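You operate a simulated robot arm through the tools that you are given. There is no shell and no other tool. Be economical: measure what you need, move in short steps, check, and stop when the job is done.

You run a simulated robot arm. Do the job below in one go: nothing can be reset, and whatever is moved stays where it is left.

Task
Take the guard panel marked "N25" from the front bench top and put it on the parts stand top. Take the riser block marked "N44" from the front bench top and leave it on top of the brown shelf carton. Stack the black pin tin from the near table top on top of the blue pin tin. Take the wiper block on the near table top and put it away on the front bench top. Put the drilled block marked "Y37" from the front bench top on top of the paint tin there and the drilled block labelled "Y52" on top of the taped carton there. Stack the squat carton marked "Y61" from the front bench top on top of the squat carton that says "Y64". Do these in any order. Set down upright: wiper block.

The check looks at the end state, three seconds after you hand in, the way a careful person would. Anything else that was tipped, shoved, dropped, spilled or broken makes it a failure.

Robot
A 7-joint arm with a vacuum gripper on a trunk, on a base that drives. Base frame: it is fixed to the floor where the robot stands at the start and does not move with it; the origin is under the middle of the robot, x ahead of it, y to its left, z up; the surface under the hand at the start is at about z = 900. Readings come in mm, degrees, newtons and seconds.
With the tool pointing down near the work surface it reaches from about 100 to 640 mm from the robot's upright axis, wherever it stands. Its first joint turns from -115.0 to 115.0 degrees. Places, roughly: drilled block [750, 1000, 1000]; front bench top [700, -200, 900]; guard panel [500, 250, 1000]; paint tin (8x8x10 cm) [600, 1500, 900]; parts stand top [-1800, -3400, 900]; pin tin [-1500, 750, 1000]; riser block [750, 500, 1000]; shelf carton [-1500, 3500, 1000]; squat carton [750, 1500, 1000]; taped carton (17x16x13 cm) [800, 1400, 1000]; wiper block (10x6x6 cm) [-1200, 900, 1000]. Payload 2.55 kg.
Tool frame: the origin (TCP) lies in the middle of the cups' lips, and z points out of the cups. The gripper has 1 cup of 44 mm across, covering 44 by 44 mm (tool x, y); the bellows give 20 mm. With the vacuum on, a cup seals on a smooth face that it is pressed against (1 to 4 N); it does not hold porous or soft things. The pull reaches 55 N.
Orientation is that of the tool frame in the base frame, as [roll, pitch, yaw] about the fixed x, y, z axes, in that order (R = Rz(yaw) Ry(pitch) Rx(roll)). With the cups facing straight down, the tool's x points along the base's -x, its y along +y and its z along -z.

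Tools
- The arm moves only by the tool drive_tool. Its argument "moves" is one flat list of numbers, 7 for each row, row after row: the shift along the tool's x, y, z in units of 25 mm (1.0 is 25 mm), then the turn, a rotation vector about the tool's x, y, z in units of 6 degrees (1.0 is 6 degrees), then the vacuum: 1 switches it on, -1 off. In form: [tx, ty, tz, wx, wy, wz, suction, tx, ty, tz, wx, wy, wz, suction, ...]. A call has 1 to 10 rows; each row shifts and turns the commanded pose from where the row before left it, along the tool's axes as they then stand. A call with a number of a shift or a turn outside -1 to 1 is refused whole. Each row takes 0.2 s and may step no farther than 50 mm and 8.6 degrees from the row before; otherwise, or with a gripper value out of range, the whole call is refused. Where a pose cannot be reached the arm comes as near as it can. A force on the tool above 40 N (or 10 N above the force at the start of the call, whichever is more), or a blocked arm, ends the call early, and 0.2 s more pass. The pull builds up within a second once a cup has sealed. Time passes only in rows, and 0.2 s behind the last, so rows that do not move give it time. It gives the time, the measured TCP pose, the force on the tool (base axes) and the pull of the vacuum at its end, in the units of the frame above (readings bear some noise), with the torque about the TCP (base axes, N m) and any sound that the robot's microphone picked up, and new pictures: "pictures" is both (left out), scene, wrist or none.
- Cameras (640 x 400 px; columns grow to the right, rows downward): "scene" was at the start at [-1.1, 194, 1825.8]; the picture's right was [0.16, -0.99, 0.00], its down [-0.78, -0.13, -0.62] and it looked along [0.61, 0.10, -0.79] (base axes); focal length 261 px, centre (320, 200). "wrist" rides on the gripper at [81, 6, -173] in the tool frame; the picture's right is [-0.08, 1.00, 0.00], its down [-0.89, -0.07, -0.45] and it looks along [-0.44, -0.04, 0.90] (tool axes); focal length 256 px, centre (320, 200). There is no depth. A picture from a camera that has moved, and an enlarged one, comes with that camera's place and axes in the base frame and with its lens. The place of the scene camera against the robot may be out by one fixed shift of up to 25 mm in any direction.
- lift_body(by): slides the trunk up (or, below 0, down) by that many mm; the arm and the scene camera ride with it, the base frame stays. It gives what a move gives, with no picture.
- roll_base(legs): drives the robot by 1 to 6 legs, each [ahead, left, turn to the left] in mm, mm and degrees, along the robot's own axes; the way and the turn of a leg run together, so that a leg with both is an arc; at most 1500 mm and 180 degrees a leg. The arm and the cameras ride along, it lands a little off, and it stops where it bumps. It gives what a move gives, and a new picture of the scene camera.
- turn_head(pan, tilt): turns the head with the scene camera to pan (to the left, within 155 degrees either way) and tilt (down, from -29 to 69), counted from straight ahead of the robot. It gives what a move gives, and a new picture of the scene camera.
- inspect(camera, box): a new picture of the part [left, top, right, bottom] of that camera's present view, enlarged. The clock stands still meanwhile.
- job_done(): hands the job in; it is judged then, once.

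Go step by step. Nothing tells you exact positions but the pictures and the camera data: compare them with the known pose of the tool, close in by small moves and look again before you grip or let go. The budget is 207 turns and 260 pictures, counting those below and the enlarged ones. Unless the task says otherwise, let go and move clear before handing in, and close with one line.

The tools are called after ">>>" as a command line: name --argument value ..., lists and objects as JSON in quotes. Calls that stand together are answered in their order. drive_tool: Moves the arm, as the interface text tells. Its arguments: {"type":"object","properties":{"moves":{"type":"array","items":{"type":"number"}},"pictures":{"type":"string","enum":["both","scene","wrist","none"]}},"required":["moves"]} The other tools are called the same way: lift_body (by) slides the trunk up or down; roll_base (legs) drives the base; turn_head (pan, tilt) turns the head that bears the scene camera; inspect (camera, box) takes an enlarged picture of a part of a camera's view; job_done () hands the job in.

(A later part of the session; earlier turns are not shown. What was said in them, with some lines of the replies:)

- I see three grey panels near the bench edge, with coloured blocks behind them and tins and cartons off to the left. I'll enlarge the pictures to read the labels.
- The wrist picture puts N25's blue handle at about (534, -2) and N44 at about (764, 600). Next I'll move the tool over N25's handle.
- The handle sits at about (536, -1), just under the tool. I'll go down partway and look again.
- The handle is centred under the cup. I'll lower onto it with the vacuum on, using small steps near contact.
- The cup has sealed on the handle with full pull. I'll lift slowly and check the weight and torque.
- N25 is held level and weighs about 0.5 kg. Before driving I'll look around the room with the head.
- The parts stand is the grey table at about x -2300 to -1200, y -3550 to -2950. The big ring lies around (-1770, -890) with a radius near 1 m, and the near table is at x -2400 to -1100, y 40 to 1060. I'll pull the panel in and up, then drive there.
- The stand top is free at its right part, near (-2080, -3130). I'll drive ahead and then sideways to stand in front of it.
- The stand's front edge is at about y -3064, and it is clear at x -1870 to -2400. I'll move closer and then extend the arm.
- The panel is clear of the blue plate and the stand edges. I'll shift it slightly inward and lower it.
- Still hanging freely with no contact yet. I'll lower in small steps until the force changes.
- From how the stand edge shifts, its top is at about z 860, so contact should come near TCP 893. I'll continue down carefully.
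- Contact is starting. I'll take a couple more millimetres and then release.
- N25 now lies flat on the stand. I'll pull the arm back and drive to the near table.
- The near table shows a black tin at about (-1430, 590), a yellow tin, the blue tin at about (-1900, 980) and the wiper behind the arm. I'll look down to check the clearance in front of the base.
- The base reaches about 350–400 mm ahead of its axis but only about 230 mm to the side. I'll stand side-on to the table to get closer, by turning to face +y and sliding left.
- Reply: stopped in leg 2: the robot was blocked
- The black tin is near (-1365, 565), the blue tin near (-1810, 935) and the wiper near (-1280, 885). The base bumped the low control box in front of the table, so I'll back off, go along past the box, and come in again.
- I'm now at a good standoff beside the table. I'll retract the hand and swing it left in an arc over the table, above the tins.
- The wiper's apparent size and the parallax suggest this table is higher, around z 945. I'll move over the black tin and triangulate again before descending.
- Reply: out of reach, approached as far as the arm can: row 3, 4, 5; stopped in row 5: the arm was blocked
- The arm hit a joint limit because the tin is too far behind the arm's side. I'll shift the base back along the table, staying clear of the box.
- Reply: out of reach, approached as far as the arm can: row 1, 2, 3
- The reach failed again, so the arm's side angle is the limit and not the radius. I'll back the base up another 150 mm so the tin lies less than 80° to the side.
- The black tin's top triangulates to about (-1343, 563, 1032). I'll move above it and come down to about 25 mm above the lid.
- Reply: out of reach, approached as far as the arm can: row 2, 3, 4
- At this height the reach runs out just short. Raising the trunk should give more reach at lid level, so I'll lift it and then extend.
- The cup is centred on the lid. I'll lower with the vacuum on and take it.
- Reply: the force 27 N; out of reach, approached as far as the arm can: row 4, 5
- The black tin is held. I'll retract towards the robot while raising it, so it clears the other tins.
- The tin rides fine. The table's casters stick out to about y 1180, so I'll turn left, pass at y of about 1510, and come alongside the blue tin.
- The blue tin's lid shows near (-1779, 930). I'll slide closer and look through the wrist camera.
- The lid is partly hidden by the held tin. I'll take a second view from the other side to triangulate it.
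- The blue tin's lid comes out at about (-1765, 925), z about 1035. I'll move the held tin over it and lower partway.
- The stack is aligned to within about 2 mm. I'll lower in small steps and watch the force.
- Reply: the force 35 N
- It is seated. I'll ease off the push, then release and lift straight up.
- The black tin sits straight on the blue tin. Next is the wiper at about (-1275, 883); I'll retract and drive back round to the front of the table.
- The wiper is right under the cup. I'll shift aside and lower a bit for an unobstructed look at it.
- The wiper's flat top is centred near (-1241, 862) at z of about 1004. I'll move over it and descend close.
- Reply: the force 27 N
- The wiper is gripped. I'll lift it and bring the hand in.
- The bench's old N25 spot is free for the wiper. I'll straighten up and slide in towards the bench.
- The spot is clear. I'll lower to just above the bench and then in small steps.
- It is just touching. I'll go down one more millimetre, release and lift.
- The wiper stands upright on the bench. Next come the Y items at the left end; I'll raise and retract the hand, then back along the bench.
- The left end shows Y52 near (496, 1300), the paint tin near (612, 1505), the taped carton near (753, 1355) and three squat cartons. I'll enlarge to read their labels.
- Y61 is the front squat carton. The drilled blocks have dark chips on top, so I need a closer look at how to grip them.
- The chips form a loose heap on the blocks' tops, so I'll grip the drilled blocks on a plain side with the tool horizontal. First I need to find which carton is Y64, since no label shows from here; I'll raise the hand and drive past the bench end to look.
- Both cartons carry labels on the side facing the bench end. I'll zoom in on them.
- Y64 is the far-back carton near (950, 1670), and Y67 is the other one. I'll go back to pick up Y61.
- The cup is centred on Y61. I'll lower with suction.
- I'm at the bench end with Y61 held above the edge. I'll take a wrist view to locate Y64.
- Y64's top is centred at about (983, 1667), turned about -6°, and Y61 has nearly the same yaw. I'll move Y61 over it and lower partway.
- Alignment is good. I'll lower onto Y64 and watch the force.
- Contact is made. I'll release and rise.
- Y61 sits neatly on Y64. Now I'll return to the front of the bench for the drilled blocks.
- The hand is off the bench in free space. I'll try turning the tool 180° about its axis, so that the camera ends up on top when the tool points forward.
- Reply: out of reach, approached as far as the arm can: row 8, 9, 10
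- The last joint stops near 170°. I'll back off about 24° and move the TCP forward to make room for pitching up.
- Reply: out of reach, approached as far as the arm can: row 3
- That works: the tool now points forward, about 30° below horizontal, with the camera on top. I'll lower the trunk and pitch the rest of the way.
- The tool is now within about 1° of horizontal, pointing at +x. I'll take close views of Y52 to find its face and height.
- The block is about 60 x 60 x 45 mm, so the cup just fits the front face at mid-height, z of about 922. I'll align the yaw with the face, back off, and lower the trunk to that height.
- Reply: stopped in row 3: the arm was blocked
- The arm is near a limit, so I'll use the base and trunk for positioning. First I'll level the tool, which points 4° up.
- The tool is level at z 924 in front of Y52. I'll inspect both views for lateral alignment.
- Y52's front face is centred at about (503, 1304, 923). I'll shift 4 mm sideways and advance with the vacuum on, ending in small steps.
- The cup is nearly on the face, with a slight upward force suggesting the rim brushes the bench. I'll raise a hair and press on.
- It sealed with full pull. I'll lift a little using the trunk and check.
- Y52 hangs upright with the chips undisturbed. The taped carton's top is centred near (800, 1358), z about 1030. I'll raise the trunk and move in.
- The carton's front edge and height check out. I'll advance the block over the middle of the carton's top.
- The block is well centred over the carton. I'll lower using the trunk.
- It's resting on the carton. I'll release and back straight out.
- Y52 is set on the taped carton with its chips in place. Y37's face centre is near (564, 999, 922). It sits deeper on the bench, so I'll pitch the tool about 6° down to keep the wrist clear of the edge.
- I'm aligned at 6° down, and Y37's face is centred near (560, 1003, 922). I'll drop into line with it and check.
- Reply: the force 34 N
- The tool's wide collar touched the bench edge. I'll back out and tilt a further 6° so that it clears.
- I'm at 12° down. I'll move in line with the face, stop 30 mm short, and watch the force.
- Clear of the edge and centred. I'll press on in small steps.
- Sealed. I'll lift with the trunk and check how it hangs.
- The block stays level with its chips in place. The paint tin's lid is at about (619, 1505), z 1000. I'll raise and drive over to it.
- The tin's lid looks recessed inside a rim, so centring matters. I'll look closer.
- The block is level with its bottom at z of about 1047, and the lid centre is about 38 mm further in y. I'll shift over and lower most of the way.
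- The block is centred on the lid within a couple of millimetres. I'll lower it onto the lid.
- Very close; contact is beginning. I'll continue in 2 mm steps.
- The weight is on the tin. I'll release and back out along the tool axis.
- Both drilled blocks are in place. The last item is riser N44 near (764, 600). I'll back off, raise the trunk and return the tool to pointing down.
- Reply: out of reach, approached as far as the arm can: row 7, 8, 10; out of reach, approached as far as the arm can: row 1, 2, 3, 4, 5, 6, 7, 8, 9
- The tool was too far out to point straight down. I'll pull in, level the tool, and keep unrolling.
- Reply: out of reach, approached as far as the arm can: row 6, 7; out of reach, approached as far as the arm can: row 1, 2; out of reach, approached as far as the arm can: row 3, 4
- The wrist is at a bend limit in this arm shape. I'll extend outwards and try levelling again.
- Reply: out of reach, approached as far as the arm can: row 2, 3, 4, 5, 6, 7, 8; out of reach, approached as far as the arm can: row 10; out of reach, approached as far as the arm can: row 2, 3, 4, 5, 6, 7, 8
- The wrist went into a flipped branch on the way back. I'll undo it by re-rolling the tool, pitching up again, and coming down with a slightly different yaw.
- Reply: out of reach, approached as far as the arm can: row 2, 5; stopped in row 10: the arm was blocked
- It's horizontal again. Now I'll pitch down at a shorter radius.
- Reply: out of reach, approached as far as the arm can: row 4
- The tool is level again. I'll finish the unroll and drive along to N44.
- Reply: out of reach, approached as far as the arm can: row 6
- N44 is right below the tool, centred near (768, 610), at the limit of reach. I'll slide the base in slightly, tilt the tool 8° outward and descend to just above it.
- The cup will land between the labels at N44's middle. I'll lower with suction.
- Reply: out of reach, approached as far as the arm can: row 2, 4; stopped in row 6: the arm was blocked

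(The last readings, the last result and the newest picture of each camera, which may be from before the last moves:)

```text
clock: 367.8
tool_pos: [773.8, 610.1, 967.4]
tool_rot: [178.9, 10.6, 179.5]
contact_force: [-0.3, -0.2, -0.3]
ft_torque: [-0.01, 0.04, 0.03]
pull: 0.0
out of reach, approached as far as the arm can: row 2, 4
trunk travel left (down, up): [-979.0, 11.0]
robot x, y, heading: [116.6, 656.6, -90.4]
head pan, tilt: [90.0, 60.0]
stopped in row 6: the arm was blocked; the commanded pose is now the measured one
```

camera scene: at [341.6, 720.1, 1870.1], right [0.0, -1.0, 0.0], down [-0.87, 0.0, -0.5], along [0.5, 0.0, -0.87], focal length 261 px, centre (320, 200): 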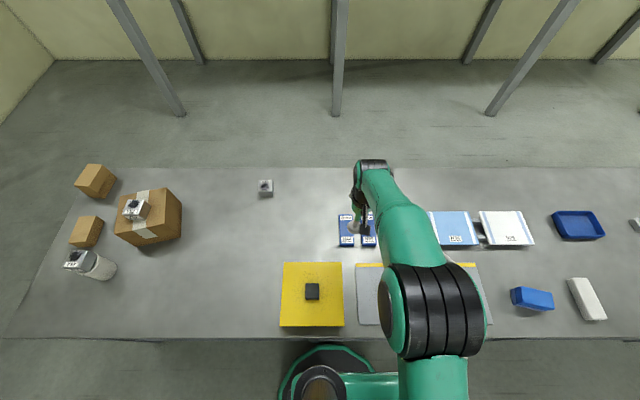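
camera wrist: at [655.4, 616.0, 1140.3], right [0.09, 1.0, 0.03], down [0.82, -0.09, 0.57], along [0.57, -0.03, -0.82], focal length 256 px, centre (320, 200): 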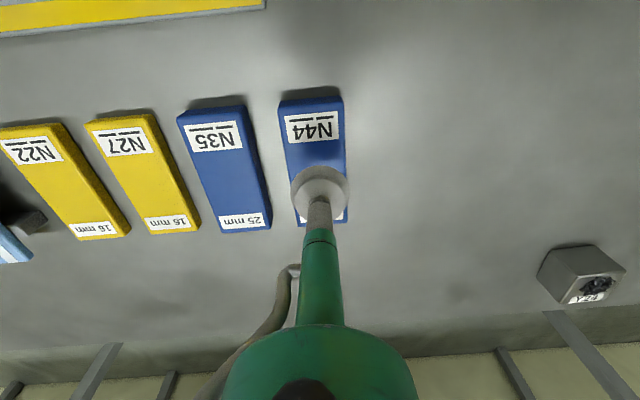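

The arm is fully extended but right over N44. I'll lower the trunk to make contact instead.

>>> lift_body --by -34

>>> lift_body --by -6

>>> drive_tool --moves '[0, 0, 0, 0, 0, 0, 1, 0, 0, 0, 0, 0, 0, 1]' --pictures "wrist"

```text
clock: 368.6
tool_pos: [773.2, 609.5, 932.3]
tool_rot: [178.9, 10.4, 179.3]
contact_force: [-0.4, 0.0, -0.1]
ft_torque: [-0.02, 0.04, 0.0]
pull: 0.0
trunk travel left (down, up): [-945.0, 45.0]
robot x, y, heading: [119.9, 654.4, -90.2]
head pan, tilt: [90.0, 60.0]
```

```text
clock: 369.2
tool_pos: [772.5, 609.0, 926.4]
tool_rot: [178.9, 10.4, 179.4]
contact_force: [-0.2, -0.4, 0.0]
ft_torque: [-0.02, 0.16, -0.01]
pull: 54.8
trunk travel left (down, up): [-939.0, 51.0]
robot x, y, heading: [119.6, 653.9, -90.3]
head pan, tilt: [90.0, 60.0]
```

```text
clock: 369.8
tool_pos: [773.9, 610.5, 926.9]
tool_rot: [178.9, 10.4, 179.3]
contact_force: [-0.6, -0.7, 0.1]
ft_torque: [0.04, 0.17, -0.04]
pull: 55.3
trunk travel left (down, up): [-939.0, 51.0]
robot x, y, heading: [116.3, 657.0, -90.1]
head pan, tilt: [90.0, 60.0]
camera wrist: at [662.5, 613.4, 1082.6], right [0.08, 1.0, 0.03], down [0.8, -0.09, 0.6], along [0.6, -0.02, -0.8], focal length 256 px, centre (320, 200)
```

wrist: 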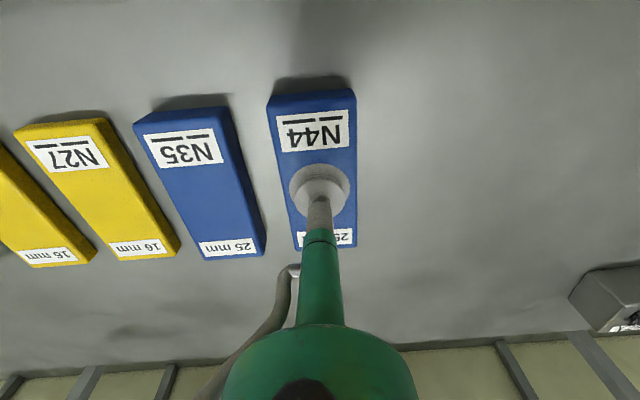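

N44 is sealed. I'll lift with the trunk, retract up and in, then drive towards the shelf bench.

>>> lift_body --by 48

>>> drive_tool --moves '[0.4, 0, -0.9, 0, 0, 0, 1, 0.62, 0, -0.9, 0, 0, 0, 1, 0.62, 0, -0.9, 0, 0, 0, 1, 0.62, 0, -0.9, 0, 0, 0, 1, 0.62, 0, -0.9, 0, 0, 0, 1, 0.62, 0, -0.9, 0, 0, 0, 1, 0.8, 0, -0.7, 0, 0, 0, 1, 0.9, 0, -0.3, 0, 0, 0, 1, 0.9, 0, -0.2, 0, 0, 0, 1]' --pictures "wrist"

>>> roll_base --legs '[[0, -330, 0], [-1000, 0, 0], [-780, 0, 0], [0, 0, 90], [-1250, 0, 0]]'

```text
clock: 370.7
tool_pos: [771.7, 610.3, 975.5]
tool_rot: [178.8, 10.5, 179.4]
contact_force: [-0.4, 0.8, -1.7]
ft_torque: [-0.01, 0.11, -0.01]
pull: 55.0
trunk travel left (down, up): [-987.0, 3.0]
robot x, y, heading: [116.7, 653.8, -90.0]
head pan, tilt: [90.0, 60.0]
```

```text
clock: 372.7
tool_pos: [591.6, 607.9, 1110.0]
tool_rot: [178.9, 10.5, 179.4]
contact_force: [-0.5, 0.1, -2.1]
ft_torque: [-0.02, 0.16, 0.0]
pull: 55.2
trunk travel left (down, up): [-987.0, 3.0]
robot x, y, heading: [116.8, 654.3, -90.0]
head pan, tilt: [90.0, 60.0]
camera wrist: at [481.6, 612.1, 1265.4], right [0.08, 1.0, 0.03], down [0.8, -0.09, 0.6], along [0.6, -0.02, -0.8], focal length 256 px, centre (320, 200)
```

wrist: 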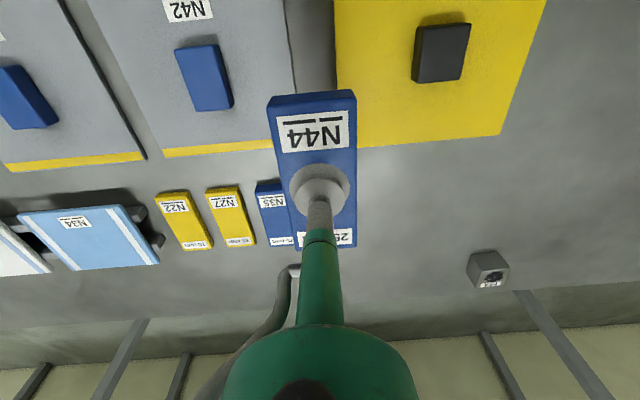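

```text
clock: 393.2
tool_pos: [-1417.2, 2923.9, 1108.9]
tool_rot: [178.9, 10.3, -90.5]
contact_force: [0.3, -0.6, -2.4]
ft_torque: [-0.17, 0.04, -0.03]
pull: 55.1
trunk travel left (down, up): [-987.0, 3.0]
robot x, y, heading: [-1462.0, 2449.5, 0.3]
head pan, tilt: [90.0, 60.0]
camera scene: at [-1538.3, 2696.7, 1877.6], right [1.0, 0.0, 0.0], down [0.0, -0.87, -0.5], along [0.0, 0.5, -0.87], focal length 261 px, centre (320, 200)
```

scene: 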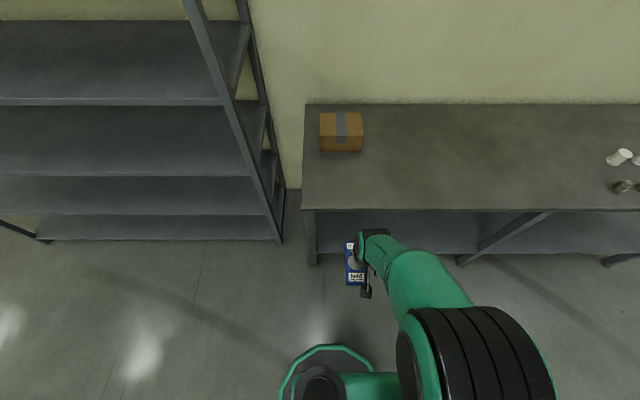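

The shelf carton is at about (-1442, 3590), behind the bench edge at y of about 3211. I'll move alongside and look with the wrist camera.

>>> roll_base --legs '[[-25, 470, 0]]'

>>> drive_tool --moves '[0, 0, 0, 0, 0, 0, 1]' --pictures "wrist"

>>> inspect --camera "scene" --box '[260, 120, 440, 260]'

```text
clock: 396.0
tool_pos: [-1443.0, 3392.1, 1108.7]
tool_rot: [179.0, 10.3, -90.3]
contact_force: [0.5, -0.1, -2.6]
ft_torque: [-0.19, 0.0, 0.01]
pull: 54.8
trunk travel left (down, up): [-987.0, 3.0]
robot x, y, heading: [-1487.3, 2914.3, 0.4]
head pan, tilt: [90.0, 60.0]
camera scene: at [-1563.8, 3165.1, 1877.6], right [1.0, 0.0, 0.0], down [0.0, -0.87, -0.5], along [0.0, 0.5, -0.87], focal length 261 px, centre (320, 200)
```

scene: 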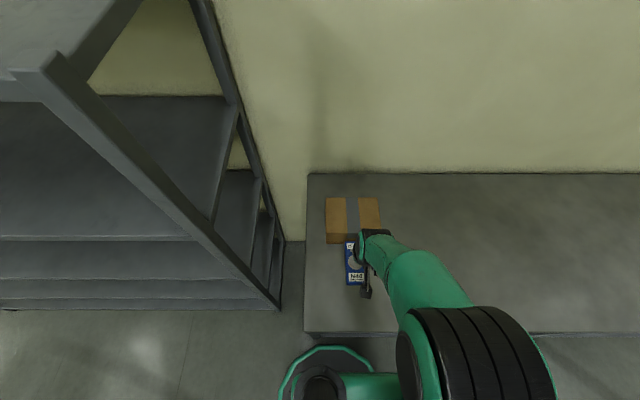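

```text
clock: 396.4
tool_pos: [-1442.0, 3391.2, 1108.9]
tool_rot: [179.0, 10.3, -90.3]
contact_force: [-0.7, 0.7, -2.6]
ft_torque: [-0.17, 0.02, 0.01]
pull: 54.7
trunk travel left (down, up): [-987.0, 3.0]
robot x, y, heading: [-1486.8, 2915.3, 0.2]
head pan, tilt: [90.0, 60.0]
camera wrist: at [-1446.3, 3280.7, 1265.0], right [-1.0, 0.08, 0.03], down [0.08, 0.8, 0.6], along [0.02, 0.6, -0.8], focal length 256 px, centre (320, 200)
```

wrist: 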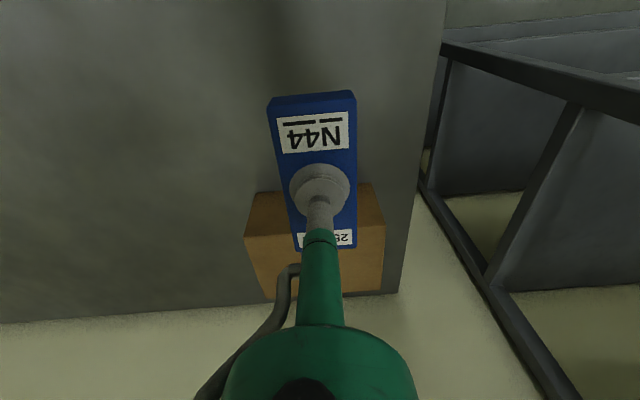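

```text
2.86 times, centred on (350, 190) of scene
camera zoom: at [-1563.8, 3164.3, 1877.7], right [1.0, 0.0, 0.0], down [0.0, -0.87, -0.5], along [0.0, 0.5, -0.87], focal length 747 px, centre (234, 229)
```

zoom: 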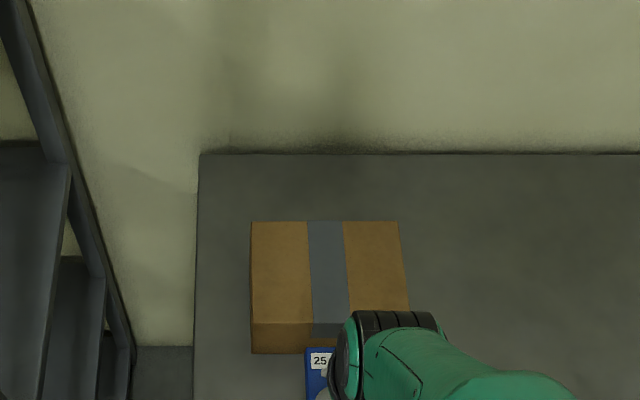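

The carton's top is near z 1000, with its front edge at y of about 3530 and centre at x of about -1428. I'll slide in a bit more and extend the arm out while lowering.

>>> roll_base --legs '[[0, 28, 0]]'

>>> drive_tool --moves '[-0.79, -0.08, 0.43, 0, 0, 0, 1, -0.79, -0.08, 0.43, 0, 0, 0, 1, -0.79, -0.08, 0.43, 0, 0, 0, 1, -0.79, -0.08, 0.43, 0, 0, 0, 1, -0.79, -0.08, 0.43, 0, 0, 0, 1, -0.79, -0.08, 0.43, 0, 0, 0, 1]' --pictures "wrist"

>>> inspect --camera "scene" --box '[280, 150, 440, 280]'

```text
clock: 397.3
tool_pos: [-1443.1, 3416.2, 1110.4]
tool_rot: [179.0, 10.4, -90.4]
contact_force: [-0.5, -0.2, -2.1]
ft_torque: [-0.16, -0.02, -0.01]
pull: 55.1
trunk travel left (down, up): [-987.0, 3.0]
robot x, y, heading: [-1486.4, 2942.4, -0.1]
head pan, tilt: [90.0, 60.0]
camera scene: at [-1563.8, 3188.7, 1878.2], right [1.0, 0.0, 0.0], down [0.0, -0.86, -0.5], along [0.0, 0.5, -0.86], focal length 261 px, centre (320, 200)
```

scene: 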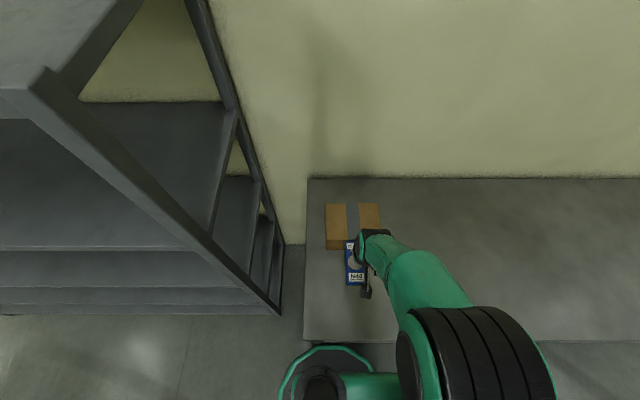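

```text
clock: 398.7
tool_pos: [-1431.5, 3548.4, 1064.9]
tool_rot: [179.0, 10.2, -90.4]
contact_force: [0.1, -0.2, -2.5]
ft_torque: [-0.17, -0.01, -0.03]
pull: 54.7
trunk travel left (down, up): [-987.0, 3.0]
robot x, y, heading: [-1488.5, 2947.2, 0.3]
head pan, tilt: [90.0, 60.0]
camera wrist: at [-1434.3, 3437.8, 1221.4], right [-1.0, 0.08, 0.03], down [0.08, 0.8, 0.6], along [0.02, 0.6, -0.8], focal length 256 px, centre (320, 200)
```

wrist: 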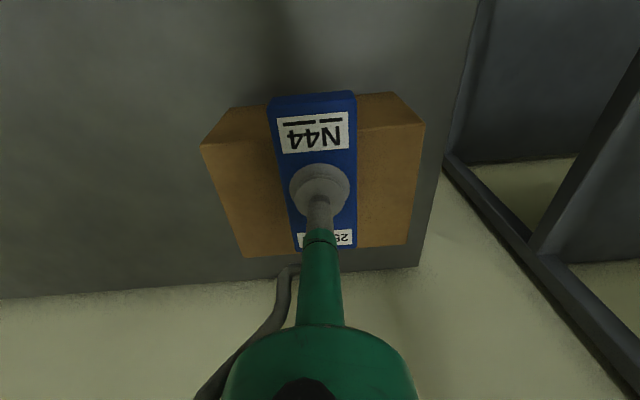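

```text
3.08 times, centred on (360, 215) of scene
camera zoom: at [-1563.7, 3194.0, 1877.4], right [1.0, 0.0, 0.0], down [0.0, -0.87, -0.5], along [0.0, 0.5, -0.87], focal length 804 px, centre (197, 154)
```

zoom: 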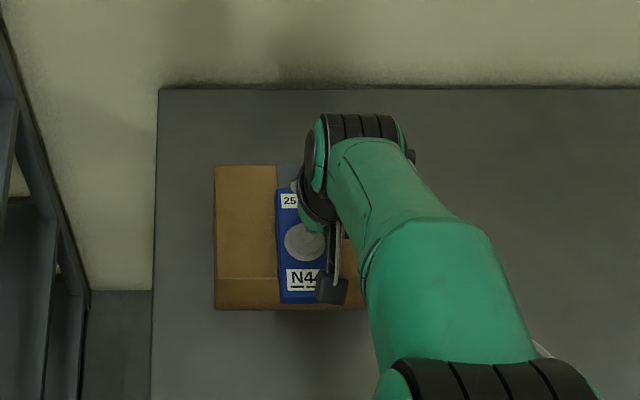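

The riser is over the carton but too far forward. I'll extend another 25 mm while lowering slightly.

>>> drive_tool --moves '[-0.4, -0.1, 0.25, 0, 0, 0, 1, -0.4, -0.1, 0.25, 0, 0, 0, 1, -0.3, 0, 0.2, 0, 0, 0, 1]' --pictures "wrist"

```text
clock: 399.5
tool_pos: [-1426.0, 3578.9, 1054.7]
tool_rot: [179.1, 10.3, -90.4]
contact_force: [-0.3, -0.1, -1.5]
ft_torque: [-0.18, 0.01, -0.01]
pull: 54.5
trunk travel left (down, up): [-987.0, 3.0]
robot x, y, heading: [-1489.9, 2943.7, -0.1]
head pan, tilt: [90.0, 60.0]
camera wrist: at [-1429.5, 3467.6, 1210.2], right [-1.0, 0.08, 0.03], down [0.08, 0.8, 0.6], along [0.02, 0.6, -0.8], focal length 256 px, centre (320, 200)
```

wrist: 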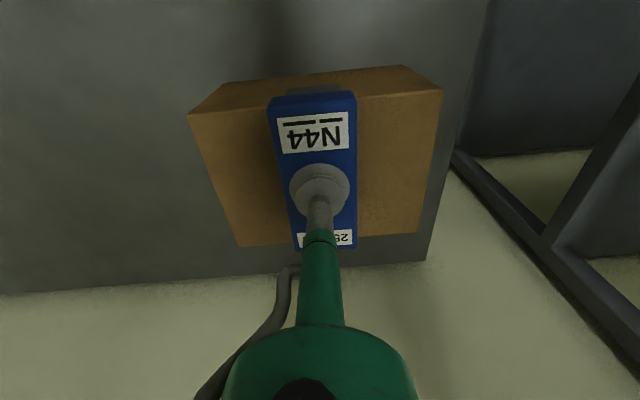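

It's well placed over the carton. I'll lower with the trunk until contact.

>>> lift_body --by -14

>>> lift_body --by -4

>>> lift_body --by -3

```text
clock: 400.1
tool_pos: [-1425.7, 3578.3, 1040.2]
tool_rot: [179.0, 10.3, -90.3]
contact_force: [-0.6, -1.2, -2.2]
ft_torque: [-0.13, -0.03, -0.02]
pull: 54.9
trunk travel left (down, up): [-973.0, 17.0]
robot x, y, heading: [-1489.5, 2944.8, 0.1]
head pan, tilt: [90.0, 60.0]
```

```text
clock: 400.6
tool_pos: [-1426.1, 3578.8, 1037.6]
tool_rot: [178.9, 10.3, -90.5]
contact_force: [0.5, -0.9, 0.8]
ft_torque: [-0.31, -0.02, 0.0]
pull: 55.0
trunk travel left (down, up): [-969.0, 21.0]
robot x, y, heading: [-1488.4, 2944.7, -0.0]
head pan, tilt: [90.0, 60.0]
```

```text
clock: 401.1
tool_pos: [-1425.2, 3579.1, 1036.4]
tool_rot: [179.0, 10.6, -90.5]
contact_force: [-0.6, -0.4, 9.8]
ft_torque: [-0.79, -0.34, 0.0]
pull: 55.0
trunk travel left (down, up): [-966.0, 24.0]
robot x, y, heading: [-1488.1, 2947.8, -0.1]
head pan, tilt: [90.0, 60.0]
```

Contact is made. I'll release, lift straight up with the trunk, and check.

>>> drive_tool --moves '[0, 0, 0, 0, 0, 0, -1, 0, 0, 0, 0, 0, 0, -1, 0, 0, 0, 0, 0, 0, -1, 0, 0, 0, 0, 0, 0, -1, 0, 0, 0, 0, 0, 0, -1]' --pictures "none"

>>> lift_body --by 24

>>> drive_tool --moves '[0.3, 0, -0.8, 0, 0, 0, -1, 0.5, 0, -0.8, 0, 0, 0, -1, 0.6, 0, -0.8, 0, 0, 0, -1, 0.8, 0, -0.6, 0, 0, 0, -1, 0.9, 0, -0.2, 0, 0, 0, -1]' --pictures "both"

```text
clock: 402.3
tool_pos: [-1425.0, 3577.8, 1032.7]
tool_rot: [179.0, 10.3, -90.4]
contact_force: [0.4, 0.4, 0.8]
ft_torque: [-0.01, 0.0, 0.02]
pull: 0.0
trunk travel left (down, up): [-966.0, 24.0]
robot x, y, heading: [-1491.0, 2942.2, 0.5]
head pan, tilt: [90.0, 60.0]
```

```text
clock: 403.0
tool_pos: [-1425.7, 3579.3, 1056.3]
tool_rot: [179.0, 10.3, -90.4]
contact_force: [0.1, -0.2, 0.0]
ft_torque: [-0.01, -0.01, -0.03]
pull: 0.2
trunk travel left (down, up): [-990.0, 0.0]
robot x, y, heading: [-1492.1, 2942.6, 0.1]
head pan, tilt: [90.0, 60.0]
```

```text
clock: 404.2
tool_pos: [-1424.7, 3487.9, 1122.2]
tool_rot: [178.8, 10.4, -90.4]
contact_force: [-0.4, -0.7, -0.5]
ft_torque: [0.05, -0.02, -0.01]
pull: 0.2
trunk travel left (down, up): [-990.0, 0.0]
robot x, y, heading: [-1487.0, 2945.0, 0.2]
head pan, tilt: [90.0, 60.0]
camera scene: at [-1563.8, 3191.8, 1880.7], right [1.0, 0.0, 0.0], down [0.0, -0.87, -0.5], along [0.0, 0.5, -0.87], focal length 261 px, centre (320, 200)
camera wrist: at [-1428.7, 3376.0, 1278.6], right [-1.0, 0.08, 0.03], down [0.08, 0.8, 0.6], along [0.02, 0.6, -0.8], focal length 256 px, centre (320, 200)
```

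scene: 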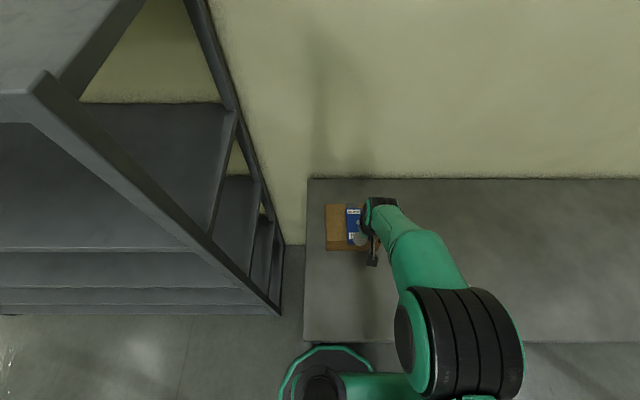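
wrist: 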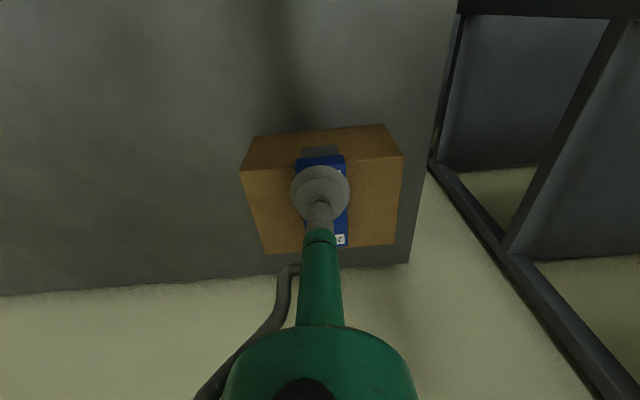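

N44 lies flat on the carton, so all the placements are done. I'll back away clear and hand in.

>>> roll_base --legs '[[0, -350, 0]]'

>>> inspect --camera "scene" --box '[280, 90, 420, 180]'

```text
clock: 406.5
tool_pos: [-1423.4, 3139.9, 1122.2]
tool_rot: [179.1, 10.3, -90.6]
contact_force: [-1.0, -0.7, 0.2]
ft_torque: [-0.02, 0.05, -0.02]
pull: 0.2
trunk travel left (down, up): [-990.0, 0.0]
robot x, y, heading: [-1486.4, 2595.7, 0.1]
head pan, tilt: [90.0, 60.0]
camera scene: at [-1563.2, 2845.7, 1880.5], right [1.0, 0.0, 0.0], down [0.0, -0.87, -0.5], along [0.0, 0.5, -0.87], focal length 261 px, centre (320, 200)
```

scene: 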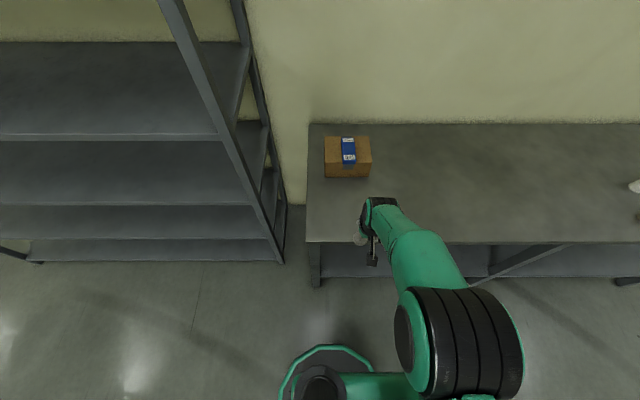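

```text
4.44 times, centred on (350, 135) of scene
camera zoom: at [-1563.2, 2845.7, 1880.5], right [1.0, 0.0, 0.0], down [0.0, -0.87, -0.5], along [0.0, 0.5, -0.87], focal length 1162 px, centre (187, 489)
```

zoom: 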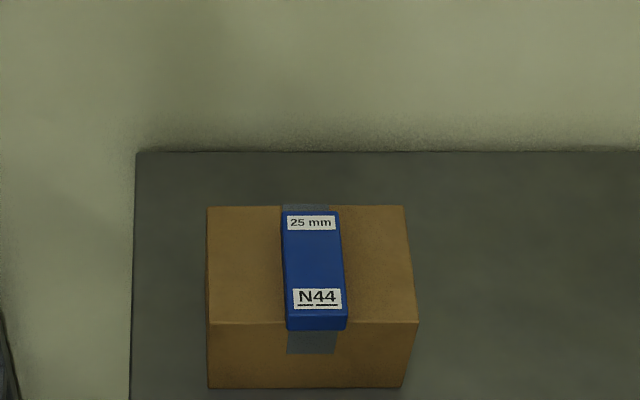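

N44 rests flat and fully supported on the shelf carton, and the arm is clear. I'm handing the job in.

>>> job_done

```text
The job is handed in.
```

All seven placements are done and handed in, and the arm is clear. During the work the base bumped the near table's control box once and the tool collar touched the front bench edge once; I saw nothing move either time.
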